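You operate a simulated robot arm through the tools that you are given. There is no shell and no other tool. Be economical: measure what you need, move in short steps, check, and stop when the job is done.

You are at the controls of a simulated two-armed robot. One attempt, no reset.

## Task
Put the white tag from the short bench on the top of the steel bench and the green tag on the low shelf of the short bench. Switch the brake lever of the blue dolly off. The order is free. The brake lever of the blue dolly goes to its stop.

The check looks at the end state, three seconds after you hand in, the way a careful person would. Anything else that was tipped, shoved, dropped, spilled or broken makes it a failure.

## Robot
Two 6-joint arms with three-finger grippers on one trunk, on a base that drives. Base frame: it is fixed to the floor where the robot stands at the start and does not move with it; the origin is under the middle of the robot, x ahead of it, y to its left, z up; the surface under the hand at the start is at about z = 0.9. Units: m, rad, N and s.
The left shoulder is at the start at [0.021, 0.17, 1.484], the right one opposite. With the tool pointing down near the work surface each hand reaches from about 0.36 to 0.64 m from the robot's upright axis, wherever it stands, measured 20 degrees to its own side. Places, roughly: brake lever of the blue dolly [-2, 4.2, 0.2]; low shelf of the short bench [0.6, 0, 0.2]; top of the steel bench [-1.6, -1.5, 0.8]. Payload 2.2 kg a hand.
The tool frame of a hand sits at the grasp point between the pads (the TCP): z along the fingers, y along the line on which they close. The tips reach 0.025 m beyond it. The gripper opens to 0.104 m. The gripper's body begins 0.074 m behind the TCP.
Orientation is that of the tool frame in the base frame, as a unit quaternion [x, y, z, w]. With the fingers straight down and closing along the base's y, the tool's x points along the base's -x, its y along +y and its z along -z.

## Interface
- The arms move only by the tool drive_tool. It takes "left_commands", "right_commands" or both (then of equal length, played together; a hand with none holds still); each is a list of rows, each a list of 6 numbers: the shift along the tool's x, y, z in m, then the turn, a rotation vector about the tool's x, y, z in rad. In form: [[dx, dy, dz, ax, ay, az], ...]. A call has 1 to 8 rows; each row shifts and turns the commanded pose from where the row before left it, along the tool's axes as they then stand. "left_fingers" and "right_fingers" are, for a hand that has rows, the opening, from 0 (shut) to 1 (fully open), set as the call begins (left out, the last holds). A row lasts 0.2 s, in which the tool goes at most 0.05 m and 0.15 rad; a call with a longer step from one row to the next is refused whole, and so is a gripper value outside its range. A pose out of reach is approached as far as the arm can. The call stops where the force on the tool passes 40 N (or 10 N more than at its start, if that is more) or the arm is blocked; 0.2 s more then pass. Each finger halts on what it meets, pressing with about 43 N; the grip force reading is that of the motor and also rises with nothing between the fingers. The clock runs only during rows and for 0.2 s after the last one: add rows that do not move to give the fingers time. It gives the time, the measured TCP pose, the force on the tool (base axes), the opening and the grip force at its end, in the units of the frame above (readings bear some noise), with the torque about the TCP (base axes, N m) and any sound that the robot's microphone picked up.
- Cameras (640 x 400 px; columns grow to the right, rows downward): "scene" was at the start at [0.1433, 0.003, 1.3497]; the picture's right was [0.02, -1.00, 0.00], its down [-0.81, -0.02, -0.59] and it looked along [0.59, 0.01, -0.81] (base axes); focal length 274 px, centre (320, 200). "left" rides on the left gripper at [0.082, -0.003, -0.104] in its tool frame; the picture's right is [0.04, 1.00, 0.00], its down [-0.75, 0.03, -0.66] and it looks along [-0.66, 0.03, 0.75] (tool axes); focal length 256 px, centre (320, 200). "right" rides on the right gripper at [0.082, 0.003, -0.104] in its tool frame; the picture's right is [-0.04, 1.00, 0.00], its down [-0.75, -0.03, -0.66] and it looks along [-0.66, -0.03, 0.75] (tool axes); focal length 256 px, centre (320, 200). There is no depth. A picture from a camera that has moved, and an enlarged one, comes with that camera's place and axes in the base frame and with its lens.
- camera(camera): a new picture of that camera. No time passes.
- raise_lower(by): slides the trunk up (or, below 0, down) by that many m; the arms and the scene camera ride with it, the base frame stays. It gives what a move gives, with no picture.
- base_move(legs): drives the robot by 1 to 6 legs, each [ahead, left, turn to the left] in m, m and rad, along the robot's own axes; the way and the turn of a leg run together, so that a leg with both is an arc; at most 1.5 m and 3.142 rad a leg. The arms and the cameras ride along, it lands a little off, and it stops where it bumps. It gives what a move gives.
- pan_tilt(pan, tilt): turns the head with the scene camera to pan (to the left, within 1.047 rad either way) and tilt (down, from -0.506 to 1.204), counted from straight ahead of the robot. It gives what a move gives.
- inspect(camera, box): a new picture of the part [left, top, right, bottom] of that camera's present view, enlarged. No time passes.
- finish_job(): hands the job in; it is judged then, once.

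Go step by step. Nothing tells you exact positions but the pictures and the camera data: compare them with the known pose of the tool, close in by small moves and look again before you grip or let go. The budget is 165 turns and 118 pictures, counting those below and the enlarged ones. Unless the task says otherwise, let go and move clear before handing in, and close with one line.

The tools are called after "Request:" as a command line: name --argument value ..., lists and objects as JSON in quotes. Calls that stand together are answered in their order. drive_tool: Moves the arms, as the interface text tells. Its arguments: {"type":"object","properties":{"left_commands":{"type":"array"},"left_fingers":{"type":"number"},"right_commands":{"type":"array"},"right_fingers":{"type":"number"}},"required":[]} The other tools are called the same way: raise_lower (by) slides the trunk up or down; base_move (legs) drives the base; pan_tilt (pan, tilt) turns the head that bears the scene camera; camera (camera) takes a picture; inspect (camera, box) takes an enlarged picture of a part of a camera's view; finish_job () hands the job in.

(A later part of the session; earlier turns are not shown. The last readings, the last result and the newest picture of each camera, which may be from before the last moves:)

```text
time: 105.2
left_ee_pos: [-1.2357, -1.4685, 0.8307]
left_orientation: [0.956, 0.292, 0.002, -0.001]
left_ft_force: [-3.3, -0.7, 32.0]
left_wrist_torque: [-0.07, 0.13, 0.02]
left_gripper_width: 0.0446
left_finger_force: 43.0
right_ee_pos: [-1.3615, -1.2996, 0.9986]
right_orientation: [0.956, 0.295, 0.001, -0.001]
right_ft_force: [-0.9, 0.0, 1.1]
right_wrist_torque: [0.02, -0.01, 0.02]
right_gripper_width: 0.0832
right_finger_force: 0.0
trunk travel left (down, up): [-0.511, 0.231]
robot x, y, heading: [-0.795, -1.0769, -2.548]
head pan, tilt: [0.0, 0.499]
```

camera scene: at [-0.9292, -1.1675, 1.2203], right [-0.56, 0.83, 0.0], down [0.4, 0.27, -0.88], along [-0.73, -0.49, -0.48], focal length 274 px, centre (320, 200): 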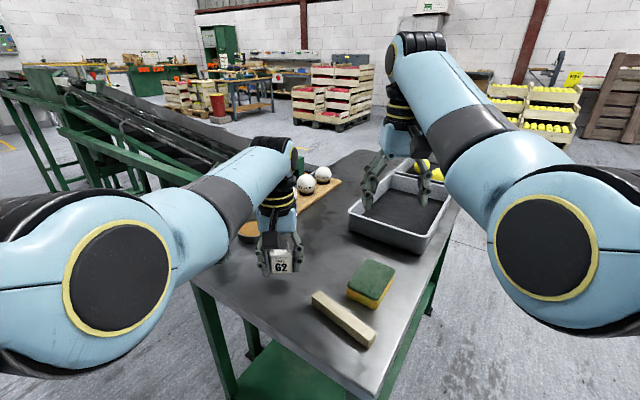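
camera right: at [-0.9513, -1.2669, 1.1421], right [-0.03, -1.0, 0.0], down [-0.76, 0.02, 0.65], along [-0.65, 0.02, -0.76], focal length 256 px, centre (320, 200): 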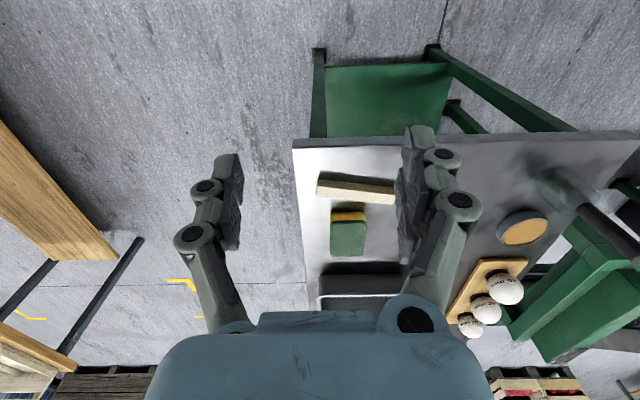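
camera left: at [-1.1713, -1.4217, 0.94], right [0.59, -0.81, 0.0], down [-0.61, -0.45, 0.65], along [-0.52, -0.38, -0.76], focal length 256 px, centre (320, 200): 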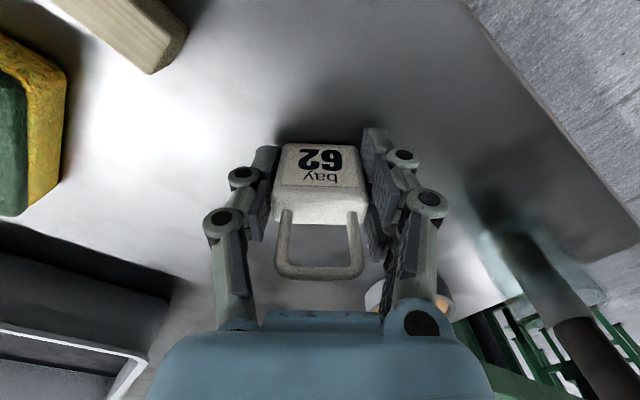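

Contact made. Relieve, open, and lift straight up.

Request:
drive_tool --left_commands '[[0, 0, -0.004, 0, 0, 0], [0, 0, 0, 0, 0, 0]]'

Request:
drive_tool --left_commands '[[0, 0, 0, 0, 0, 0], [0, 0, 0, 0, 0, 0], [0, 0, 0, 0, 0, 0], [0, 0, 0, 0, 0, 0]]' --left_fingers 0.7

Request:
drive_tool --left_commands '[[0, 0, -0.02, 0, 0, 0], [0, 0, -0.03, 0, 0, 0], [0, 0, -0.04, 0, 0, 0], [0, 0, -0.03, 0, 0, 0], [0, 0, 0, 0, 0, 0]]'

Request:
camera --camera "left"

```text
time: 105.8
left_ee_pos: [-1.2337, -1.4686, 0.8303]
left_orientation: [0.956, 0.293, 0.007, -0.002]
left_ft_force: [-1.6, 0.4, 11.8]
left_wrist_torque: [-0.04, 0.17, -0.02]
left_gripper_width: 0.0448
left_finger_force: 42.7
right_ee_pos: [-1.3614, -1.2997, 0.997]
right_orientation: [0.955, 0.295, 0.002, 0.0]
right_ft_force: [0.2, 0.5, -0.1]
right_wrist_torque: [0.0, -0.01, 0.01]
right_gripper_width: 0.0831
right_finger_force: 0.1
trunk travel left (down, up): [-0.511, 0.231]
robot x, y, heading: [-0.798, -1.0792, -2.544]
head pan, tilt: [0.0, 0.499]
```

```text
time: 106.8
left_ee_pos: [-1.2344, -1.4702, 0.83]
left_orientation: [0.956, 0.293, 0.007, -0.003]
left_ft_force: [-0.5, 0.8, -0.5]
left_wrist_torque: [0.02, -0.02, -0.04]
left_gripper_width: 0.0727
left_finger_force: 0.1
right_ee_pos: [-1.3621, -1.2997, 0.9969]
right_orientation: [0.956, 0.294, 0.002, 0.0]
right_ft_force: [-0.6, -0.2, -0.4]
right_wrist_torque: [-0.02, -0.01, 0.06]
right_gripper_width: 0.0829
right_finger_force: 0.1
trunk travel left (down, up): [-0.511, 0.231]
robot x, y, heading: [-0.792, -1.0781, -2.548]
head pan, tilt: [0.0, 0.499]
```

```text
time: 108.0
left_ee_pos: [-1.2372, -1.4685, 0.95]
left_orientation: [0.956, 0.293, 0.006, -0.001]
left_ft_force: [1.4, -0.6, 0.2]
left_wrist_torque: [-0.02, -0.01, 0.02]
left_gripper_width: 0.0729
left_finger_force: 0.1
right_ee_pos: [-1.3627, -1.3008, 0.9971]
right_orientation: [0.955, 0.295, 0.003, -0.001]
right_ft_force: [-0.2, 0.3, 0.7]
right_wrist_torque: [0.01, 0.0, -0.01]
right_gripper_width: 0.0832
right_finger_force: 0.0
trunk travel left (down, up): [-0.511, 0.231]
robot x, y, heading: [-0.7957, -1.0789, -2.547]
head pan, tilt: [0.0, 0.499]
```

```text
65 pictures are left
camera left: at [-1.1724, -1.4219, 1.0552], right [0.59, -0.81, 0.0], down [-0.61, -0.45, 0.65], along [-0.52, -0.38, -0.76], focal length 256 px, centre (320, 200)
```

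left: 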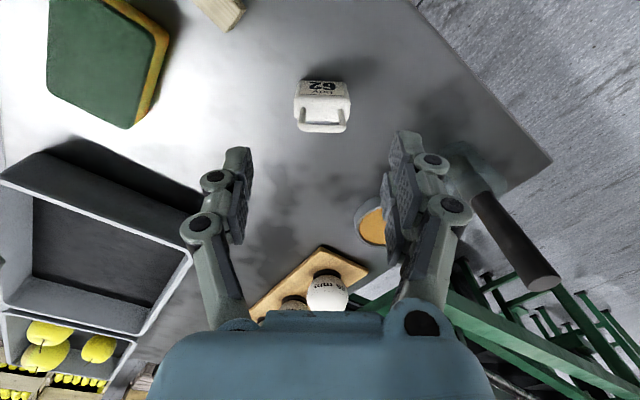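

The white tag stands on the steel bench. Raise the trunk and back away diagonally.

Request:
raise_lower --by 0.2

Request:
base_move --legs '[[-0.45, 0, 0]]'

Request:
camera --camera "scene"

```text
time: 110.2
left_ee_pos: [-1.2368, -1.471, 1.1511]
left_orientation: [0.956, 0.294, 0.007, -0.002]
left_ft_force: [0.1, 0.3, 0.0]
left_wrist_torque: [-0.02, 0.0, 0.01]
left_gripper_width: 0.0728
left_finger_force: 0.1
right_ee_pos: [-1.3631, -1.3, 1.1965]
right_orientation: [0.955, 0.295, 0.003, -0.001]
right_ft_force: [0.2, -0.4, -0.5]
right_wrist_torque: [0.02, 0.02, -0.06]
right_gripper_width: 0.0831
right_finger_force: 0.0
trunk travel left (down, up): [-0.711, 0.031]
robot x, y, heading: [-0.7921, -1.0772, -2.547]
head pan, tilt: [0.0, 0.499]
```

```text
time: 112.9
left_ee_pos: [-0.8639, -1.2196, 1.1514]
left_orientation: [0.956, 0.294, 0.007, -0.002]
left_ft_force: [0.9, -0.6, 0.4]
left_wrist_torque: [-0.03, -0.01, -0.03]
left_gripper_width: 0.0728
left_finger_force: 0.1
right_ee_pos: [-0.9896, -1.0498, 1.1974]
right_orientation: [0.955, 0.296, 0.003, 0.0]
right_ft_force: [0.0, 0.4, -1.0]
right_wrist_torque: [0.01, 0.03, -0.02]
right_gripper_width: 0.083
right_finger_force: 0.0
trunk travel left (down, up): [-0.711, 0.031]
robot x, y, heading: [-0.4257, -0.8271, -2.548]
head pan, tilt: [0.0, 0.499]
```

```text
64 pictures are left
camera scene: at [-0.5561, -0.9152, 1.4213], right [-0.56, 0.83, 0.0], down [0.4, 0.27, -0.88], along [-0.73, -0.49, -0.48], focal length 274 px, centre (320, 200)
```

scene: 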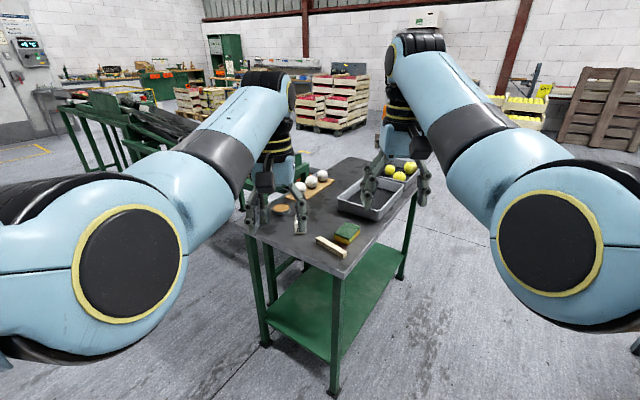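

Both tags are done; next is the dolly. I turn left (through the open side) to face +y in the aisle, then drive.

Request:
base_move --legs '[[0, 0, 2.06], [0, 0, 2.06]]'

Request:
camera --camera "scene"

```text
time: 123.1
left_ee_pos: [-0.4961, -0.2385, 1.1506]
left_orientation: [-0.705, 0.709, -0.004, -0.005]
left_ft_force: [0.0, 0.4, -0.1]
left_wrist_torque: [0.0, 0.01, -0.01]
left_gripper_width: 0.073
left_finger_force: 0.1
right_ee_pos: [-0.2848, -0.2305, 1.1974]
right_orientation: [0.707, -0.707, 0.001, 0.002]
right_ft_force: [0.7, 0.2, -0.5]
right_wrist_torque: [-0.01, -0.02, 0.01]
right_gripper_width: 0.0831
right_finger_force: 0.1
trunk travel left (down, up): [-0.711, 0.031]
robot x, y, heading: [-0.422, -0.8229, 1.567]
head pan, tilt: [0.0, 0.499]
```

```text
63 pictures are left
camera scene: at [-0.4216, -0.6629, 1.4213], right [1.0, -0.01, 0.0], down [0.0, -0.48, -0.88], along [0.0, 0.88, -0.48], focal length 274 px, centre (320, 200)
```

scene: 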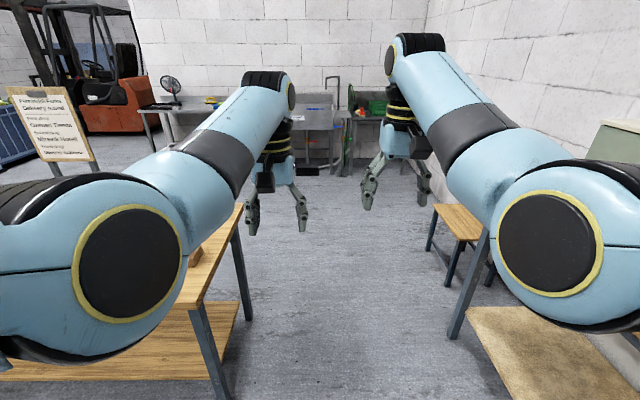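

Shift right 0.2 m into the middle of the aisle and drive forward in legs.

Request:
base_move --legs '[[0, -0.2, 0], [0.9, 0, 0], [0.85, 0, 0]]'

Request:
pan_tilt --pan 0.4 --tilt 0.35

Request:
camera --camera "scene"

```text
time: 133.2
left_ee_pos: [-0.2413, 1.5135, 1.151]
left_orientation: [-0.695, 0.719, -0.004, -0.005]
left_ft_force: [0.5, 0.3, 0.7]
left_wrist_torque: [-0.03, -0.01, 0.03]
left_gripper_width: 0.0727
left_finger_force: 0.0
right_ee_pos: [-0.0298, 1.5171, 1.1958]
right_orientation: [-0.697, 0.717, -0.002, -0.002]
right_ft_force: [0.1, 0.5, -0.2]
right_wrist_torque: [-0.03, 0.03, 0.02]
right_gripper_width: 0.0833
right_finger_force: 0.1
trunk travel left (down, up): [-0.711, 0.031]
robot x, y, heading: [-0.1853, 0.9245, 1.536]
head pan, tilt: [0.0, 0.499]
```

```text
time: 134.1
left_ee_pos: [-0.2422, 1.5138, 1.1497]
left_orientation: [-0.695, 0.719, -0.004, -0.004]
left_ft_force: [-0.3, -0.1, 0.1]
left_wrist_torque: [0.04, -0.01, -0.02]
left_gripper_width: 0.0729
left_finger_force: 0.0
right_ee_pos: [-0.0312, 1.5173, 1.1974]
right_orientation: [-0.697, 0.717, -0.002, -0.001]
right_ft_force: [0.3, -0.4, -0.2]
right_wrist_torque: [-0.01, -0.02, 0.0]
right_gripper_width: 0.0833
right_finger_force: 0.0
trunk travel left (down, up): [-0.711, 0.031]
robot x, y, heading: [-0.1857, 0.9258, 1.537]
head pan, tilt: [0.4, 0.351]
```

```text
62 pictures are left
camera scene: at [-0.2153, 1.0841, 1.435], right [0.93, 0.36, 0.0], down [0.12, -0.32, -0.94], along [-0.34, 0.88, -0.34], focal length 274 px, centre (320, 200)
```

scene: 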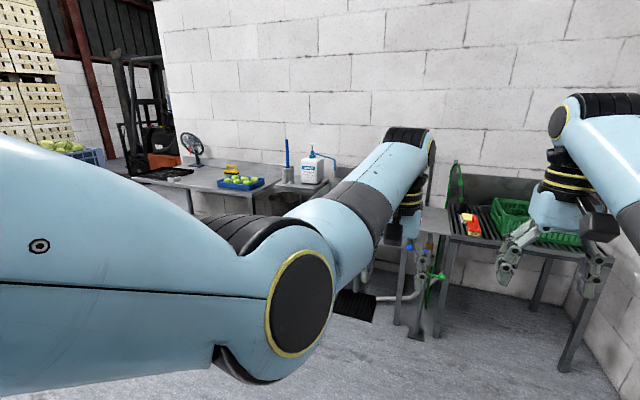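

A wall with benches is ahead; the dolly at (-2, 4.2) must be further left. Turn left and look.

Request:
base_move --legs '[[0, 0, 0.7]]'

Request:
pan_tilt --pan 0 --tilt 0.3

Request:
camera --camera "scene"

```text
time: 136.3
left_ee_pos: [-0.6124, 1.3345, 1.1518]
left_orientation: [0.902, -0.432, 0.005, 0.003]
left_ft_force: [0.3, 0.0, -0.1]
left_wrist_torque: [0.01, 0.0, 0.05]
left_gripper_width: 0.0727
left_finger_force: 0.0
right_ee_pos: [-0.4537, 1.4738, 1.1976]
right_orientation: [0.903, -0.43, 0.002, 0.001]
right_ft_force: [-0.1, -0.3, 0.4]
right_wrist_torque: [0.01, 0.02, 0.02]
right_gripper_width: 0.0832
right_finger_force: 0.1
trunk travel left (down, up): [-0.711, 0.031]
robot x, y, heading: [-0.1839, 0.9214, 2.251]
head pan, tilt: [0.4, 0.351]
```

```text
time: 137.2
left_ee_pos: [-0.6117, 1.3349, 1.1514]
left_orientation: [0.902, -0.432, 0.006, 0.001]
left_ft_force: [0.3, -0.1, -0.3]
left_wrist_torque: [0.0, -0.02, -0.01]
left_gripper_width: 0.0725
left_finger_force: 0.0
right_ee_pos: [-0.453, 1.4723, 1.1974]
right_orientation: [0.903, -0.43, 0.002, 0.001]
right_ft_force: [-0.3, -0.9, -0.2]
right_wrist_torque: [0.01, 0.0, 0.01]
right_gripper_width: 0.083
right_finger_force: 0.0
trunk travel left (down, up): [-0.711, 0.031]
robot x, y, heading: [-0.184, 0.9251, 2.247]
head pan, tilt: [0.0, 0.3]
```

```text
61 pictures are left
camera scene: at [-0.2872, 1.0545, 1.4397], right [0.78, 0.63, 0.0], down [0.19, -0.23, -0.96], along [-0.6, 0.74, -0.3], focal length 274 px, centre (320, 200)
```

scene: 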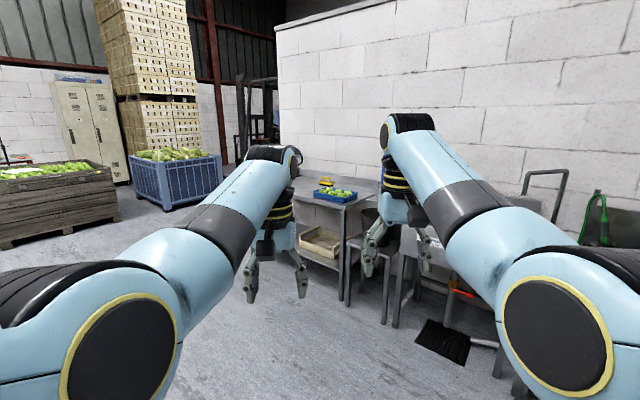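

The dolly lies behind the wall's end (around x = -2.8). I check the way to the left first.

Request:
pan_tilt --pan 0.75 --tilt 0.35

Request:
camera --camera "scene"

```text
time: 138.3
left_ee_pos: [-0.6124, 1.3346, 1.1499]
left_orientation: [0.902, -0.432, 0.005, 0.002]
left_ft_force: [-0.5, 0.0, 0.5]
left_wrist_torque: [0.03, -0.02, 0.01]
left_gripper_width: 0.0727
left_finger_force: 0.1
right_ee_pos: [-0.4536, 1.4744, 1.1973]
right_orientation: [0.903, -0.43, 0.003, 0.001]
right_ft_force: [0.0, 0.5, 0.2]
right_wrist_torque: [-0.01, 0.02, 0.0]
right_gripper_width: 0.0833
right_finger_force: 0.0
trunk travel left (down, up): [-0.711, 0.031]
robot x, y, heading: [-0.184, 0.9259, 2.246]
head pan, tilt: [0.75, 0.351]
```

```text
60 pictures are left
camera scene: at [-0.3208, 0.9951, 1.435], right [0.14, 0.99, 0.0], down [0.34, -0.05, -0.94], along [-0.93, 0.13, -0.34], focal length 274 px, centre (320, 200)
```

scene: 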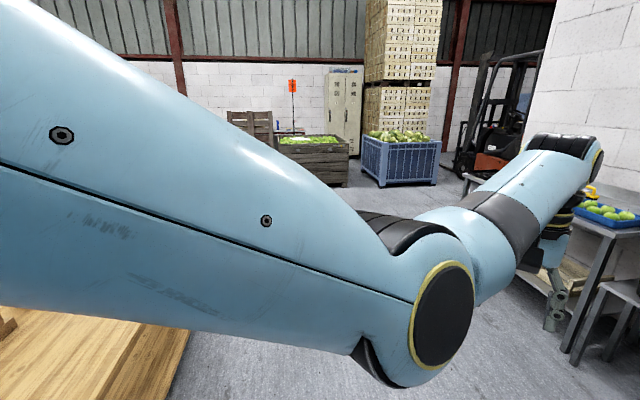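

Turn to face the intended path and look straight along it.

Request:
base_move --legs '[[0, 0, 0.63]]'

Request:
pan_tilt --pan 0 --tilt 0.4

Request:
camera --camera "scene"

```text
time: 140.4
left_ee_pos: [-0.7692, 1.0096, 1.1504]
left_orientation: [0.991, -0.137, 0.006, 0.001]
left_ft_force: [-0.1, -0.4, -0.7]
left_wrist_torque: [-0.01, -0.02, 0.01]
left_gripper_width: 0.0726
left_finger_force: 0.1
right_ee_pos: [-0.7212, 1.2147, 1.1976]
right_orientation: [0.991, -0.134, 0.003, 0.0]
right_ft_force: [0.6, -0.1, -0.2]
right_wrist_torque: [0.01, 0.02, -0.05]
right_gripper_width: 0.083
right_finger_force: 0.0
trunk travel left (down, up): [-0.711, 0.031]
robot x, y, heading: [-0.184, 0.9239, 2.867]
head pan, tilt: [0.75, 0.351]
```

```text
time: 141.5
left_ee_pos: [-0.7692, 1.0086, 1.152]
left_orientation: [0.991, -0.136, 0.006, 0.0]
left_ft_force: [0.6, 0.8, 0.2]
left_wrist_torque: [-0.04, 0.01, 0.02]
left_gripper_width: 0.0732
left_finger_force: 0.0
right_ee_pos: [-0.7214, 1.2144, 1.1977]
right_orientation: [0.991, -0.134, 0.003, 0.001]
right_ft_force: [0.3, 0.1, -0.5]
right_wrist_torque: [-0.03, 0.02, 0.04]
right_gripper_width: 0.083
right_finger_force: 0.0
trunk travel left (down, up): [-0.711, 0.031]
robot x, y, heading: [-0.1842, 0.9257, 2.87]
head pan, tilt: [0.0, 0.4]
```

```text
59 pictures are left
camera scene: at [-0.3416, 0.9707, 1.4305], right [0.27, 0.96, 0.0], down [0.38, -0.1, -0.92], along [-0.89, 0.25, -0.39], focal length 274 px, centre (320, 200)
```

scene: 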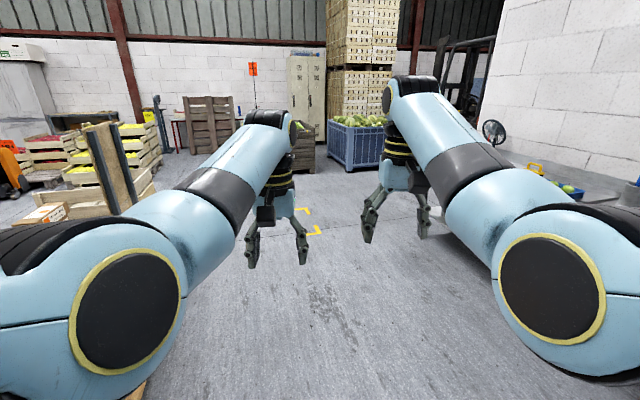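

The way is clear. Drive 1.4 m and look right.

Request:
base_move --legs '[[1.4, 0, 0], [1.0, 0, 0]]'

Request:
base_move --legs '[[0, 0, -0.7]]'

Request:
camera --camera "scene"

```text
time: 153.3
left_ee_pos: [-3.0946, 1.673, 1.1506]
left_orientation: [0.991, -0.137, 0.006, 0.0]
left_ft_force: [0.4, -0.5, -0.7]
left_wrist_torque: [0.0, 0.0, 0.03]
left_gripper_width: 0.0731
left_finger_force: 0.0
right_ee_pos: [-3.0452, 1.8771, 1.1979]
right_orientation: [0.991, -0.136, 0.003, 0.0]
right_ft_force: [-0.3, -1.1, -0.2]
right_wrist_torque: [0.0, 0.06, 0.01]
right_gripper_width: 0.0835
right_finger_force: 0.0
trunk travel left (down, up): [-0.711, 0.031]
robot x, y, heading: [-2.5059, 1.5839, 2.869]
head pan, tilt: [0.0, 0.4]
```

```text
time: 155.6
left_ee_pos: [-2.8983, 2.0312, 1.1512]
left_orientation: [0.882, -0.471, 0.006, 0.003]
left_ft_force: [0.1, 0.6, -0.3]
left_wrist_torque: [0.02, -0.01, -0.01]
left_gripper_width: 0.0729
left_finger_force: 0.1
right_ee_pos: [-2.7283, 2.156, 1.198]
right_orientation: [0.883, -0.469, 0.002, 0.002]
right_ft_force: [-0.3, 0.5, -0.2]
right_wrist_torque: [0.0, -0.01, 0.03]
right_gripper_width: 0.083
right_finger_force: 0.1
trunk travel left (down, up): [-0.711, 0.031]
robot x, y, heading: [-2.5082, 1.5848, 2.161]
head pan, tilt: [0.0, 0.4]
```

```text
58 pictures are left
camera scene: at [-2.5991, 1.7238, 1.4305], right [0.83, 0.56, 0.0], down [0.22, -0.32, -0.92], along [-0.51, 0.77, -0.39], focal length 274 px, centre (320, 200)
```

scene: 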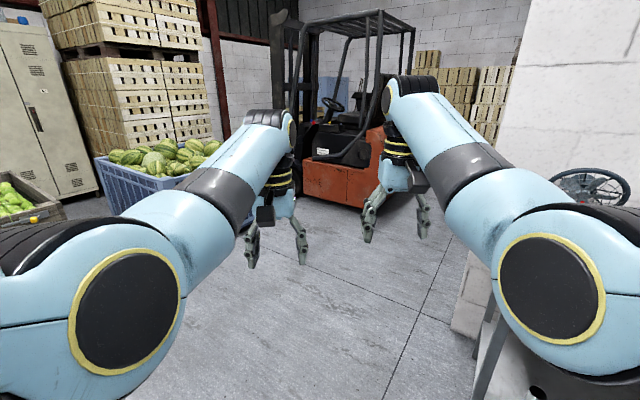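

The wall ends at x = -2.57; the forklift is beyond. I go to about (-3.2, 2.9) and look around the corner.

Request:
base_move --legs '[[1.3, -0.05, 0], [0, 0, -0.6]]'

Request:
pan_tilt --pan -0.3 --tilt 0.4

Request:
camera --camera "scene"

```text
time: 163.8
left_ee_pos: [-3.2672, 3.2664, 1.1504]
left_orientation: [0.708, -0.706, 0.005, 0.005]
left_ft_force: [0.1, 0.7, 0.0]
left_wrist_torque: [0.02, 0.01, 0.01]
left_gripper_width: 0.0728
left_finger_force: 0.1
right_ee_pos: [-3.0565, 3.2757, 1.1975]
right_orientation: [0.71, -0.704, 0.002, 0.002]
right_ft_force: [-0.4, 0.3, -0.5]
right_wrist_torque: [0.03, 0.02, 0.01]
right_gripper_width: 0.083
right_finger_force: 0.0
trunk travel left (down, up): [-0.711, 0.031]
robot x, y, heading: [-3.1869, 2.6782, 1.575]
head pan, tilt: [0.0, 0.4]
```

```text
time: 164.6
left_ee_pos: [-3.2686, 3.2666, 1.1515]
left_orientation: [0.708, -0.706, 0.004, 0.004]
left_ft_force: [-0.4, -0.5, -0.3]
left_wrist_torque: [0.01, 0.0, 0.02]
left_gripper_width: 0.0725
left_finger_force: 0.0
right_ee_pos: [-3.0568, 3.2766, 1.1976]
right_orientation: [0.709, -0.705, 0.002, 0.002]
right_ft_force: [0.5, 0.1, -0.9]
right_wrist_torque: [0.01, 0.02, 0.0]
right_gripper_width: 0.0835
right_finger_force: 0.1
trunk travel left (down, up): [-0.711, 0.031]
robot x, y, heading: [-3.1879, 2.6788, 1.564]
head pan, tilt: [-0.3, 0.4]
```

```text
57 pictures are left
camera scene: at [-3.1634, 2.8402, 1.4305], right [0.96, -0.29, 0.0], down [-0.11, -0.37, -0.92], along [0.27, 0.88, -0.39], focal length 274 px, centre (320, 200)
```

scene: 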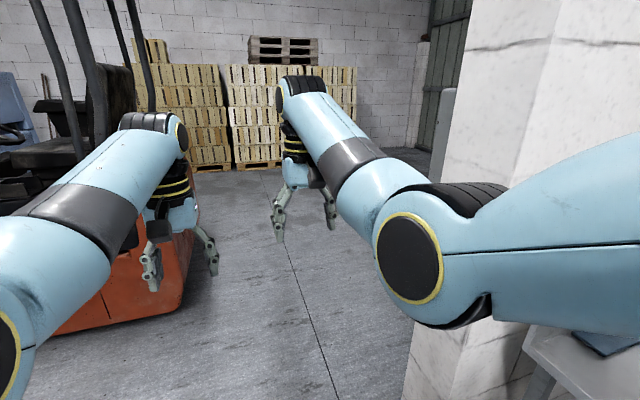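

Forklift lies left (x < -3.65), the wall end spans y 3.25–3.5 on the right. I pass between them, slightly angled right, to about (-3.12, 3.85).

Request:
base_move --legs '[[0, 0, -0.165], [0.6, 0.07, 0], [0.55, 0.07, 0]]'

Request:
pan_tilt --pan -0.6 --tilt 0.5

Request:
camera --camera "scene"

```text
time: 171.3
left_ee_pos: [-3.1185, 4.4019, 1.1518]
left_orientation: [-0.643, 0.766, -0.005, -0.005]
left_ft_force: [0.2, 0.9, 0.0]
left_wrist_torque: [-0.03, 0.01, -0.01]
left_gripper_width: 0.0728
left_finger_force: 0.0
right_ee_pos: [-2.9093, 4.3747, 1.1978]
right_orientation: [-0.646, 0.763, -0.002, -0.003]
right_ft_force: [0.0, 0.8, 0.3]
right_wrist_torque: [-0.01, 0.02, -0.01]
right_gripper_width: 0.0832
right_finger_force: 0.0
trunk travel left (down, up): [-0.711, 0.031]
robot x, y, heading: [-3.1433, 3.8083, 1.407]
head pan, tilt: [-0.3, 0.4]
```

```text
time: 172.1
left_ee_pos: [-3.1191, 4.401, 1.1505]
left_orientation: [-0.645, 0.765, -0.005, -0.004]
left_ft_force: [-0.8, 0.1, 0.0]
left_wrist_torque: [0.0, -0.01, 0.02]
left_gripper_width: 0.0726
left_finger_force: 0.1
right_ee_pos: [-2.9089, 4.3745, 1.1972]
right_orientation: [-0.646, 0.764, -0.002, -0.002]
right_ft_force: [1.0, -0.1, 0.4]
right_wrist_torque: [0.02, 0.0, 0.0]
right_gripper_width: 0.0835
right_finger_force: 0.0
trunk travel left (down, up): [-0.711, 0.031]
robot x, y, heading: [-3.1434, 3.8103, 1.401]
head pan, tilt: [-0.6, 0.499]
```

```text
56 pictures are left
camera scene: at [-3.0674, 3.9459, 1.4214], right [0.72, -0.7, 0.0], down [-0.33, -0.34, -0.88], along [0.61, 0.63, -0.48], focal length 274 px, centre (320, 200)
```

scene: 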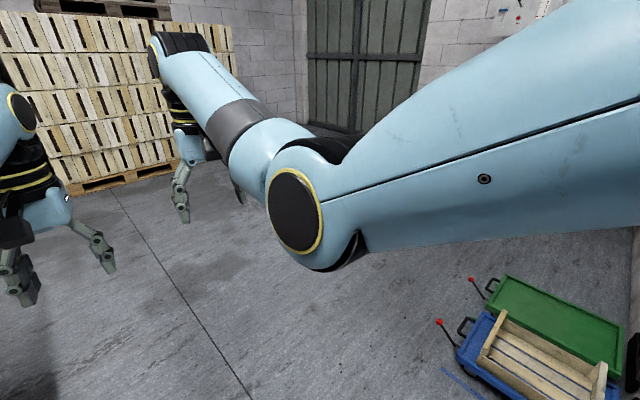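

I see the blue dolly with a red-knobbed lever at about (-2.0, 4.2), and a green dolly beyond. Zoom in.

Request:
inspect --camera "scene" --box '[420, 260, 640, 400]'

```text
2.86 times, centred on (530, 330) of scene
camera zoom: at [-3.0674, 3.9459, 1.4214], right [0.72, -0.7, 0.0], down [-0.33, -0.34, -0.88], along [0.61, 0.63, -0.48], focal length 783 px, centre (-280, -171)
```

zoom: 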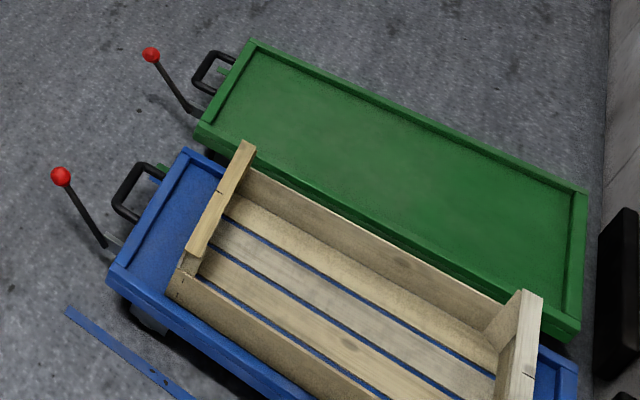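

I'll turn right and shift +y in stages so as to face +x in line with the blue dolly.

Request:
base_move --legs '[[0, 0, -0.7], [0.23, 0.27, 0], [0, 0, -0.7]]'

Request:
pan_tilt --pan 0 --tilt 0.7

Request:
camera --camera "scene"

```text
time: 178.1
left_ee_pos: [-2.558, 4.2422, 1.1505]
left_orientation: [0.001, 1.0, 0.0, -0.006]
left_ft_force: [0.8, -0.4, 0.8]
left_wrist_torque: [0.01, -0.01, 0.02]
left_gripper_width: 0.0727
left_finger_force: 0.0
right_ee_pos: [-2.5502, 4.0302, 1.1977]
right_orientation: [-0.002, 1.0, 0.0, -0.003]
right_ft_force: [0.3, -0.6, 1.4]
right_wrist_torque: [0.03, 0.0, -0.01]
right_gripper_width: 0.0833
right_finger_force: 0.1
trunk travel left (down, up): [-0.711, 0.031]
robot x, y, heading: [-3.1451, 4.1686, -0.003]
head pan, tilt: [-0.6, 0.499]
```

```text
time: 179.1
left_ee_pos: [-2.558, 4.2422, 1.15]
left_orientation: [0.001, 1.0, 0.0, -0.006]
left_ft_force: [0.1, 0.0, 1.1]
left_wrist_torque: [-0.01, 0.01, 0.02]
left_gripper_width: 0.0728
left_finger_force: 0.1
right_ee_pos: [-2.5486, 4.0319, 1.1973]
right_orientation: [-0.001, 1.0, 0.001, -0.002]
right_ft_force: [0.1, 0.0, 0.0]
right_wrist_torque: [0.0, -0.02, 0.01]
right_gripper_width: 0.0834
right_finger_force: 0.1
trunk travel left (down, up): [-0.711, 0.031]
robot x, y, heading: [-3.1483, 4.1712, -0.001]
head pan, tilt: [0.0, 0.7]
```

```text
54 pictures are left
camera scene: at [-2.9906, 4.167, 1.4036], right [0.0, -1.0, 0.0], down [-0.64, 0.0, -0.76], along [0.76, 0.0, -0.64], focal length 274 px, centre (320, 200)
```

scene: 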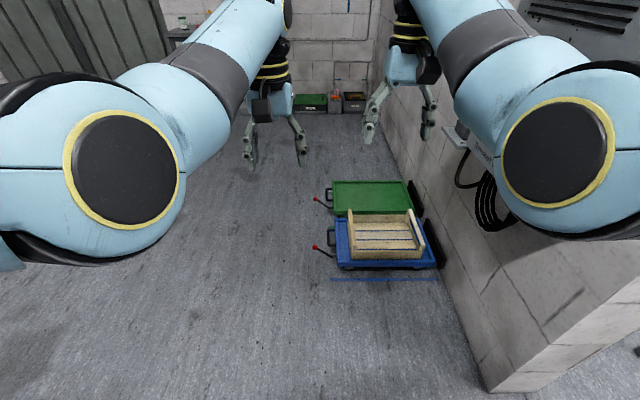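

The blue dolly's lever sticks out at its +y end near (-2.02, 4.19, 0.25). I lower the trunk, drive closer and zoom.

Request:
base_move --legs '[[0.3, 0, 0]]'

Request:
raise_lower --by -0.4

Request:
camera --camera "scene"

```text
time: 181.2
left_ee_pos: [-2.2571, 4.239, 1.1509]
left_orientation: [0.002, 1.0, 0.001, -0.007]
left_ft_force: [-0.4, -0.1, 0.3]
left_wrist_torque: [0.0, 0.01, -0.02]
left_gripper_width: 0.0728
left_finger_force: 0.1
right_ee_pos: [-2.2496, 4.0301, 1.1977]
right_orientation: [0.0, 1.0, -0.001, -0.004]
right_ft_force: [0.0, 0.2, 0.3]
right_wrist_torque: [0.03, 0.03, -0.02]
right_gripper_width: 0.0833
right_finger_force: 0.1
trunk travel left (down, up): [-0.711, 0.031]
robot x, y, heading: [-2.8456, 4.1694, -0.003]
head pan, tilt: [0.0, 0.7]
```

```text
time: 185.0
left_ee_pos: [-2.2537, 4.247, 0.7498]
left_orientation: [-0.001, 1.0, 0.004, -0.005]
left_ft_force: [0.0, -0.1, 0.4]
left_wrist_torque: [0.06, -0.01, 0.0]
left_gripper_width: 0.0728
left_finger_force: 0.1
right_ee_pos: [-2.252, 4.0283, 0.777]
right_orientation: [0.0, 1.0, 0.001, -0.023]
right_ft_force: [-0.1, -1.0, 0.4]
right_wrist_torque: [0.02, 0.0, 0.02]
right_gripper_width: 0.0831
right_finger_force: 0.0
trunk travel left (down, up): [-0.311, 0.431]
robot x, y, heading: [-2.8444, 4.1614, -0.007]
head pan, tilt: [0.0, 0.7]
```

```text
53 pictures are left
camera scene: at [-2.6807, 4.1653, 0.9971], right [-0.01, -1.0, 0.0], down [-0.64, 0.0, -0.76], along [0.76, 0.0, -0.64], focal length 274 px, centre (320, 200)
```

scene: 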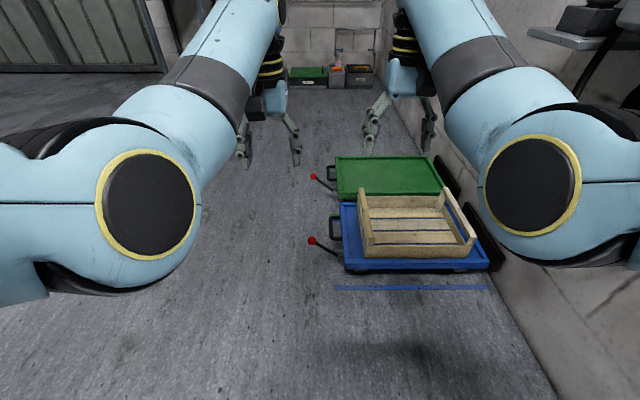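

Request:
inspect --camera "scene" --box '[295, 150, 375, 290]'

Request:
camera --camera "left"

```text
2.86 times, centred on (335, 220) of scene
camera zoom: at [-2.6807, 4.1653, 0.9971], right [-0.01, -1.0, 0.0], down [-0.64, 0.0, -0.76], along [0.76, 0.0, -0.64], focal length 783 px, centre (277, 143)
```

zoom: 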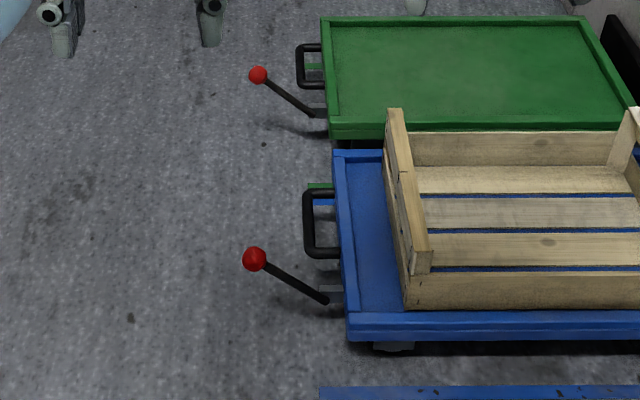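

```text
51 pictures are left
camera left: at [-2.3353, 4.2432, 0.8553], right [-0.04, 1.0, 0.01], down [0.76, 0.03, 0.65], along [0.65, 0.04, -0.76], focal length 256 px, centre (320, 200)
```

left: 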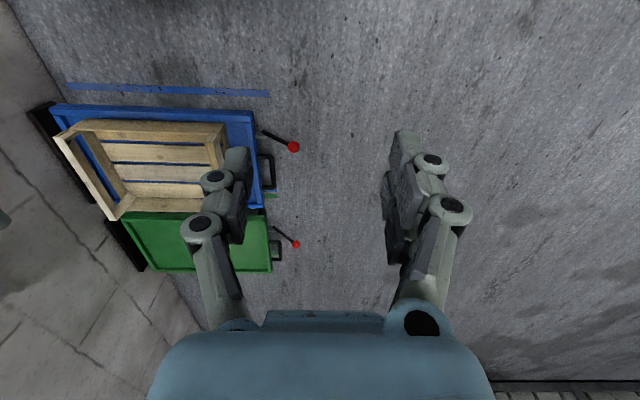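

Request:
inspect --camera "left" --box '[240, 90, 320, 270]'

Request:
inspect --camera "scene" --box '[300, 200, 350, 280]'

```text
2.22 times, centred on (280, 180) of left
camera zoom: at [-2.3353, 4.2432, 0.8553], right [-0.04, 1.0, 0.01], down [0.76, 0.03, 0.65], along [0.65, 0.04, -0.76], focal length 569 px, centre (409, 244)
```

zoom: 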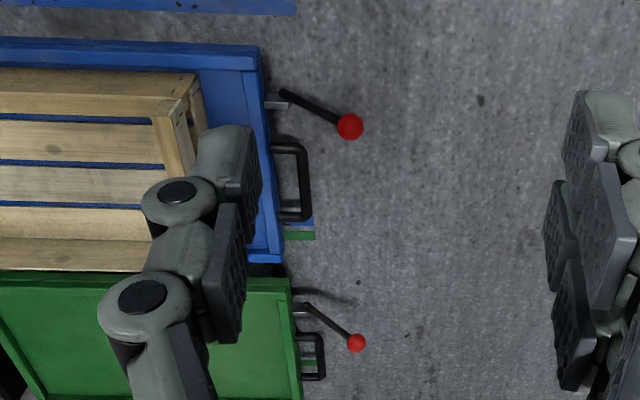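

```text
5.00 times, centred on (325, 240) of scene
camera zoom: at [-2.6807, 4.1653, 0.9971], right [-0.01, -1.0, 0.0], down [-0.64, 0.0, -0.76], along [0.76, 0.0, -0.64], focal length 1370 px, centre (295, 0)
```

zoom: 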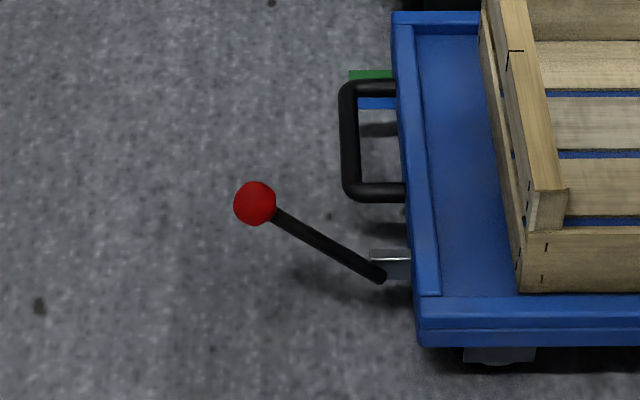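

The lever's pivot is at about (-1.96, 4.09, 0.086), the knob at (-1.96, 4.19, 0.18), so it leans outward 45°. I lower further and get a closer look for markings and the stop.

Request:
raise_lower --by -0.2

Request:
base_move --legs '[[0.12, 0.05, 0]]'

Request:
camera --camera "left"

Request:
camera --camera "scene"

```text
time: 187.2
left_ee_pos: [-2.2502, 4.2802, 0.543]
left_orientation: [-0.016, 0.999, 0.031, -0.007]
left_ft_force: [-0.2, 0.2, 0.4]
left_wrist_torque: [0.01, -0.02, 0.0]
left_gripper_width: 0.0728
left_finger_force: 0.1
right_ee_pos: [-2.2805, 4.0281, 0.4678]
right_orientation: [0.001, 0.992, 0.001, -0.123]
right_ft_force: [-0.7, -0.4, 0.8]
right_wrist_torque: [-0.03, -0.03, -0.02]
right_gripper_width: 0.0833
right_finger_force: 0.1
trunk travel left (down, up): [-0.111, 0.631]
robot x, y, heading: [-2.843, 4.1638, -0.007]
head pan, tilt: [0.0, 0.7]
```

```text
time: 188.5
left_ee_pos: [-2.1283, 4.3284, 0.5441]
left_orientation: [-0.015, 0.999, 0.03, -0.004]
left_ft_force: [0.2, -0.3, -0.5]
left_wrist_torque: [-0.02, -0.03, -0.01]
left_gripper_width: 0.0728
left_finger_force: 0.0
right_ee_pos: [-2.1589, 4.0776, 0.468]
right_orientation: [0.0, 0.992, 0.001, -0.124]
right_ft_force: [0.5, 0.0, -0.6]
right_wrist_torque: [-0.01, 0.01, -0.02]
right_gripper_width: 0.0833
right_finger_force: 0.1
trunk travel left (down, up): [-0.111, 0.631]
robot x, y, heading: [-2.7225, 4.2124, -0.002]
head pan, tilt: [0.0, 0.7]
```

```text
48 pictures are left
camera left: at [-2.2086, 4.3164, 0.6488], right [-0.07, 1.0, 0.06], down [0.76, 0.01, 0.65], along [0.65, 0.09, -0.76], focal length 256 px, centre (320, 200)
```

left: 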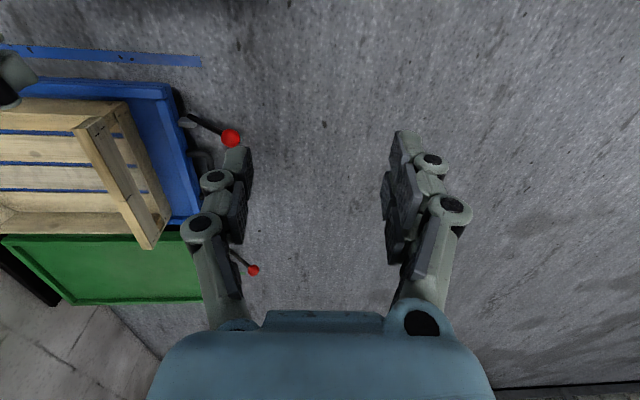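

```text
47 pictures are left
camera scene: at [-2.5445, 4.215, 0.7904], right [-0.01, -1.0, 0.0], down [-0.64, 0.0, -0.76], along [0.76, 0.0, -0.64], focal length 274 px, centre (320, 200)
```

scene: 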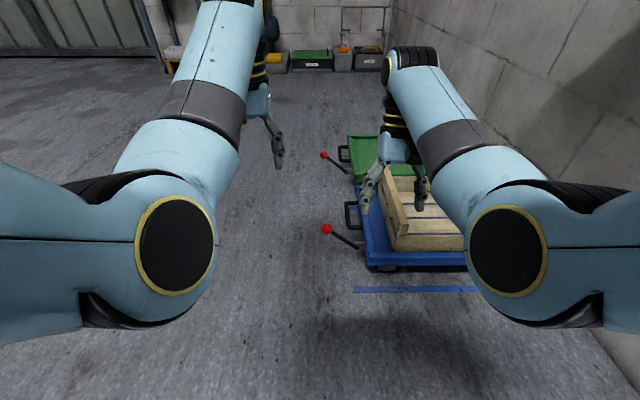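

The elbows again press on the base when folded. I back up and shift left so the right hand lines up with the lever, and straighten the hands while extending them lower.

Request:
base_move --legs '[[-0.1, 0.13, 0]]'

Request:
raise_lower --by 0.15

Request:
drive_tool --left_commands '[[0, 0, 0, 0.06, 0, 0.03], [0, 0.02, 0.03, 0, 0, 0], [0, 0.02, 0.03, 0, 0, 0], [0, 0, 0.03, 0, 0, 0], [0, 0, 0, 0, 0, 0]]' --right_commands '[[0, 0, 0, 0, -0.124, 0], [0, 0, 0, 0, -0.124, 0], [-0.025, 0, 0.03, 0, 0, 0], [-0.025, 0, 0.03, 0, 0, 0], [0, 0, 0, 0, 0, 0]]'

Request:
camera --camera "right"

```text
time: 189.9
left_ee_pos: [-2.2272, 4.4635, 0.5446]
left_orientation: [-0.019, 0.999, 0.032, -0.004]
left_ft_force: [0.3, 0.6, -0.3]
left_wrist_torque: [-0.03, 0.0, 0.0]
left_gripper_width: 0.073
left_finger_force: 0.0
right_ee_pos: [-2.2578, 4.2095, 0.4681]
right_orientation: [0.0, 0.992, 0.001, -0.123]
right_ft_force: [-0.3, 0.6, 1.0]
right_wrist_torque: [0.0, 0.0, 0.0]
right_gripper_width: 0.0834
right_finger_force: 0.0
trunk travel left (down, up): [-0.111, 0.631]
robot x, y, heading: [-2.8214, 4.3473, -0.003]
head pan, tilt: [0.0, 0.7]
```

```text
time: 191.7
left_ee_pos: [-2.2265, 4.4636, 0.6921]
left_orientation: [-0.018, 0.999, 0.032, -0.005]
left_ft_force: [0.3, 0.5, 0.3]
left_wrist_torque: [-0.01, 0.02, 0.02]
left_gripper_width: 0.0724
left_finger_force: 0.0
right_ee_pos: [-2.2582, 4.2089, 0.6175]
right_orientation: [-0.001, 0.992, 0.0, -0.123]
right_ft_force: [0.1, -0.3, 0.9]
right_wrist_torque: [-0.02, -0.01, -0.01]
right_gripper_width: 0.0831
right_finger_force: 0.2
trunk travel left (down, up): [-0.261, 0.481]
robot x, y, heading: [-2.8227, 4.3474, 0.0]
head pan, tilt: [0.0, 0.7]
```

```text
time: 192.8
left_ee_pos: [-2.2279, 4.5038, 0.6044]
left_orientation: [-0.003, 1.0, 0.003, -0.004]
left_ft_force: [0.0, -0.8, 0.4]
left_wrist_torque: [0.01, -0.01, 0.0]
left_gripper_width: 0.0728
left_finger_force: 0.0
right_ee_pos: [-2.2057, 4.2089, 0.5586]
right_orientation: [-0.001, 1.0, 0.001, 0.0]
right_ft_force: [-0.2, -1.2, 0.6]
right_wrist_torque: [0.01, 0.01, 0.0]
right_gripper_width: 0.0832
right_finger_force: 0.1
trunk travel left (down, up): [-0.261, 0.481]
robot x, y, heading: [-2.8217, 4.3448, -0.007]
head pan, tilt: [0.0, 0.7]
```

```text
46 pictures are left
camera right: at [-2.2883, 4.2119, 0.6631], right [0.04, 1.0, 0.0], down [0.75, -0.03, 0.66], along [0.66, -0.02, -0.75], focal length 256 px, centre (320, 200)
```

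right: 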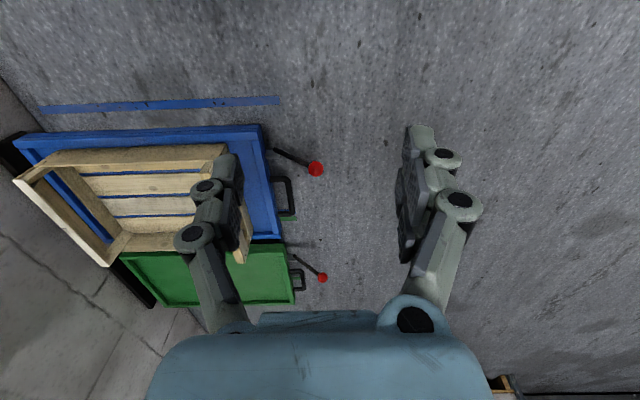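

Lower another 0.15 and zoom on the lever base.

Request:
raise_lower --by -0.15

Request:
inspect --camera "right" --box '[250, 130, 350, 240]'

Request:
inspect --camera "scene" --box '[330, 150, 450, 290]'

```text
time: 194.6
left_ee_pos: [-2.2275, 4.5038, 0.4544]
left_orientation: [-0.003, 1.0, 0.002, -0.004]
left_ft_force: [0.2, -0.4, 1.0]
left_wrist_torque: [0.01, -0.01, -0.02]
left_gripper_width: 0.073
left_finger_force: 0.0
right_ee_pos: [-2.2081, 4.2097, 0.4085]
right_orientation: [0.0, 1.0, 0.001, 0.001]
right_ft_force: [0.0, -0.2, -0.5]
right_wrist_torque: [-0.01, 0.0, 0.0]
right_gripper_width: 0.0833
right_finger_force: 0.1
trunk travel left (down, up): [-0.111, 0.631]
robot x, y, heading: [-2.8234, 4.3458, -0.004]
head pan, tilt: [0.0, 0.7]
```

```text
3.64 times, centred on (300, 185) of right
camera zoom: at [-2.29, 4.2129, 0.5138], right [0.04, 1.0, 0.0], down [0.75, -0.03, 0.66], along [0.66, -0.02, -0.75], focal length 931 px, centre (393, 254)
```

zoom: 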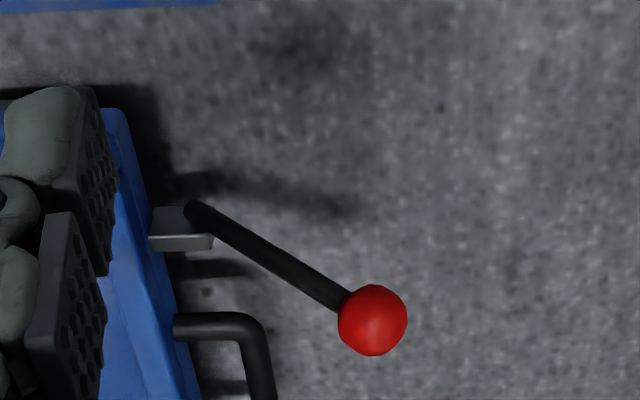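

```text
2.86 times, centred on (390, 220) of scene
camera zoom: at [-2.6437, 4.3457, 0.7907], right [0.0, -1.0, 0.0], down [-0.64, 0.0, -0.76], along [0.76, 0.0, -0.64], focal length 783 px, centre (120, 143)
```

zoom: 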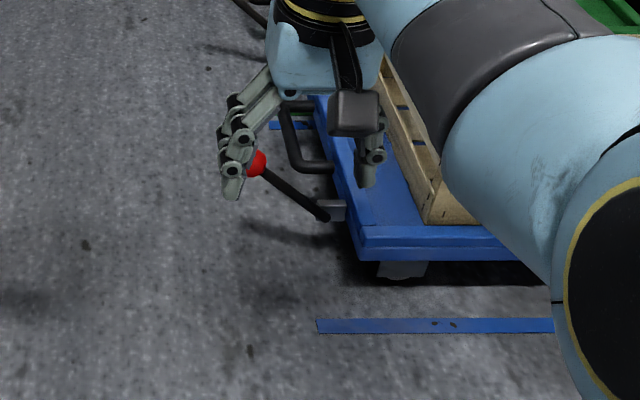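

No labels; the lever pivots about x on a bracket. I'll take the knob with the fingers closing along x, so I rotate the right hand 90° with its camera to the +y side.

Request:
drive_tool --right_commands '[[0, 0, 0, 0, 0, 0.14], [0, 0, 0, 0, 0, 0.14], [0, 0, 0, 0, 0, 0.14], [0, 0, 0, 0, 0, 0.14], [0, 0, 0, 0, 0, 0.14], [0, 0, 0, 0, 0, 0.14], [0, 0, 0, 0, 0, 0.14], [0, 0, 0, 0, 0, 0.14]]'

Request:
drive_tool --right_commands '[[0, 0, 0, 0, 0, 0.15], [0, 0, 0, 0, 0, 0.15], [0, 0, 0, 0, 0, 0.15], [0, 0, 0, 0, 0, 0]]'

Request:
camera --camera "right"

```text
time: 196.4
left_ee_pos: [-2.2274, 4.5048, 0.454]
left_orientation: [-0.004, 1.0, 0.003, -0.005]
left_ft_force: [-0.6, -1.1, -1.3]
left_wrist_torque: [-0.03, 0.01, 0.0]
left_gripper_width: 0.0728
left_finger_force: 0.0
right_ee_pos: [-2.207, 4.2092, 0.4085]
right_orientation: [0.531, 0.847, 0.001, 0.0]
right_ft_force: [0.4, -0.6, 0.3]
right_wrist_torque: [-0.05, 0.01, 0.01]
right_gripper_width: 0.0829
right_finger_force: 0.0
trunk travel left (down, up): [-0.111, 0.631]
robot x, y, heading: [-2.8195, 4.3471, -0.003]
head pan, tilt: [0.0, 0.7]
```

```text
time: 197.4
left_ee_pos: [-2.2287, 4.5038, 0.4529]
left_orientation: [-0.004, 1.0, 0.003, -0.005]
left_ft_force: [0.3, -0.1, -0.2]
left_wrist_torque: [0.0, 0.02, 0.01]
left_gripper_width: 0.0728
left_finger_force: 0.1
right_ee_pos: [-2.2068, 4.2094, 0.4068]
right_orientation: [0.706, 0.708, 0.001, 0.0]
right_ft_force: [0.5, -0.6, 0.1]
right_wrist_torque: [0.01, 0.03, -0.01]
right_gripper_width: 0.0833
right_finger_force: 0.0
trunk travel left (down, up): [-0.111, 0.631]
robot x, y, heading: [-2.8238, 4.3464, -0.004]
head pan, tilt: [0.0, 0.7]
```

```text
43 pictures are left
camera right: at [-2.2053, 4.2908, 0.5126], right [1.0, -0.04, 0.0], down [-0.03, -0.76, 0.66], along [-0.03, -0.65, -0.76], focal length 256 px, centre (320, 200)
```

right: 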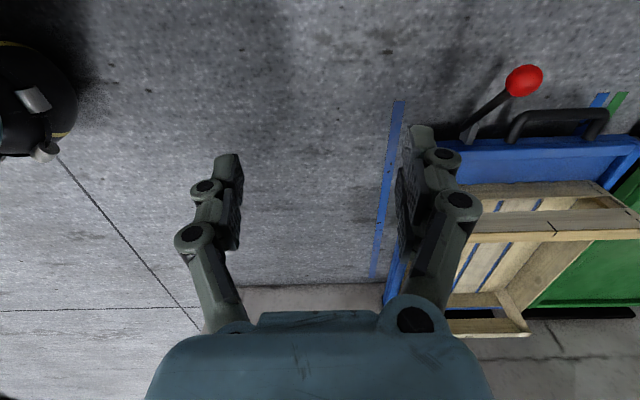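

Knob confirmed at about (-1.965, 4.192, 0.186). Drive forward 0.24 m to bring the hand over it.

Request:
base_move --legs '[[0.24, -0.017, 0]]'

Request:
camera --camera "right"

```text
time: 199.2
left_ee_pos: [-1.9894, 4.488, 0.4528]
left_orientation: [-0.004, 1.0, 0.002, -0.006]
left_ft_force: [-0.3, -0.6, -1.1]
left_wrist_torque: [-0.01, -0.02, -0.01]
left_gripper_width: 0.0727
left_finger_force: 0.1
right_ee_pos: [-1.9688, 4.1931, 0.4067]
right_orientation: [0.705, 0.709, 0.001, 0.0]
right_ft_force: [0.7, -0.2, 0.3]
right_wrist_torque: [0.0, 0.02, -0.01]
right_gripper_width: 0.0834
right_finger_force: 0.1
trunk travel left (down, up): [-0.111, 0.631]
robot x, y, heading: [-2.5849, 4.3288, 0.002]
head pan, tilt: [0.0, 0.7]
```

```text
42 pictures are left
camera right: at [-1.9673, 4.2746, 0.5125], right [1.0, -0.04, 0.0], down [-0.03, -0.76, 0.66], along [-0.02, -0.65, -0.76], focal length 256 px, centre (320, 200)
```

right: 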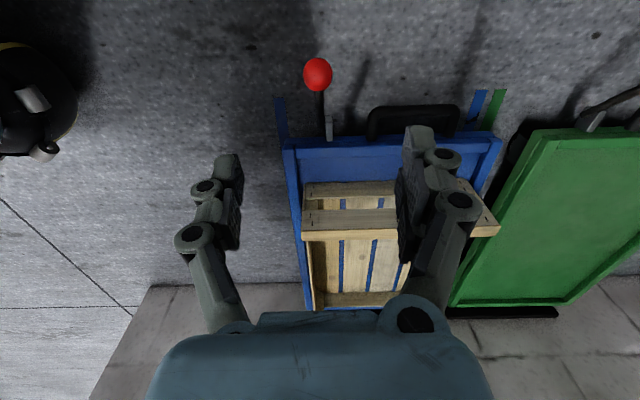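

The knob is centred between the fingers. To reach down I retract the hand 0.1 m while driving 0.1 m ahead, then lower the trunk.

Request:
drive_tool --right_commands '[[0, -0.035, 0, 0, 0, 0], [0, -0.035, 0, 0, 0, 0], [0, -0.035, 0, 0, 0, 0], [0, 0, 0, 0, 0, 0]]'

Request:
base_move --legs '[[0.104, 0, 0]]'

Request:
raise_lower --by -0.1

Request:
camera --camera "right"

```text
time: 200.4
left_ee_pos: [-1.99, 4.4878, 0.4542]
left_orientation: [-0.005, 1.0, 0.002, -0.005]
left_ft_force: [-0.3, 0.8, 0.2]
left_wrist_torque: [0.01, 0.03, 0.02]
left_gripper_width: 0.0729
left_finger_force: 0.0
right_ee_pos: [-2.0562, 4.1646, 0.4189]
right_orientation: [0.709, 0.705, -0.004, 0.028]
right_ft_force: [-0.4, -0.8, 0.7]
right_wrist_torque: [0.0, -0.02, -0.05]
right_gripper_width: 0.0836
right_finger_force: 0.2
trunk travel left (down, up): [-0.111, 0.631]
robot x, y, heading: [-2.5831, 4.3265, -0.008]
head pan, tilt: [0.0, 0.7]
stopped in row 4 (right hand): the arm was blocked; the commanded pose is now the measured one
```

```text
time: 201.5
left_ee_pos: [-1.886, 4.4882, 0.4543]
left_orientation: [-0.005, 1.0, 0.003, -0.004]
left_ft_force: [0.1, 0.1, -0.4]
left_wrist_torque: [0.0, 0.0, 0.0]
left_gripper_width: 0.0727
left_finger_force: 0.1
right_ee_pos: [-1.952, 4.1665, 0.4167]
right_orientation: [0.709, 0.705, -0.003, 0.028]
right_ft_force: [-0.3, 0.7, 1.0]
right_wrist_torque: [0.03, -0.02, -0.01]
right_gripper_width: 0.0832
right_finger_force: 0.0
trunk travel left (down, up): [-0.111, 0.631]
robot x, y, heading: [-2.4786, 4.3225, 0.001]
head pan, tilt: [0.0, 0.7]
```

```text
time: 202.9
left_ee_pos: [-1.8851, 4.4874, 0.3541]
left_orientation: [-0.005, 1.0, 0.002, -0.004]
left_ft_force: [-0.5, -0.1, 0.3]
left_wrist_torque: [-0.01, 0.0, 0.03]
left_gripper_width: 0.0727
left_finger_force: 0.0
right_ee_pos: [-1.9528, 4.1568, 0.3167]
right_orientation: [0.709, 0.704, -0.011, 0.035]
right_ft_force: [-0.3, 0.0, -0.3]
right_wrist_torque: [0.0, -0.03, 0.02]
right_gripper_width: 0.0832
right_finger_force: 0.1
trunk travel left (down, up): [-0.011, 0.731]
robot x, y, heading: [-2.4793, 4.3258, 0.008]
head pan, tilt: [0.0, 0.7]
```

```text
41 pictures are left
camera right: at [-1.9528, 4.2457, 0.4163], right [1.0, -0.04, 0.04], down [-0.06, -0.71, 0.7], along [0.0, -0.7, -0.71], focal length 256 px, centre (320, 200)
```

right: 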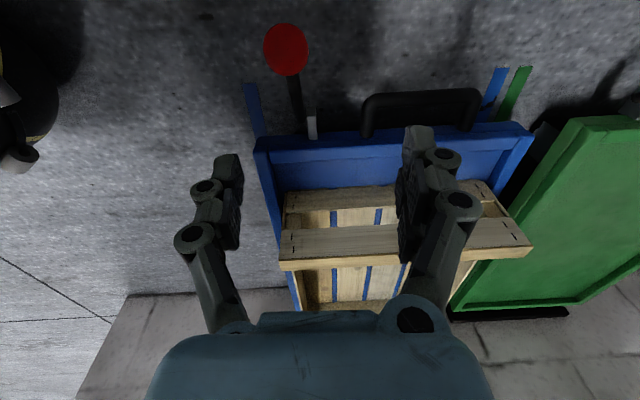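

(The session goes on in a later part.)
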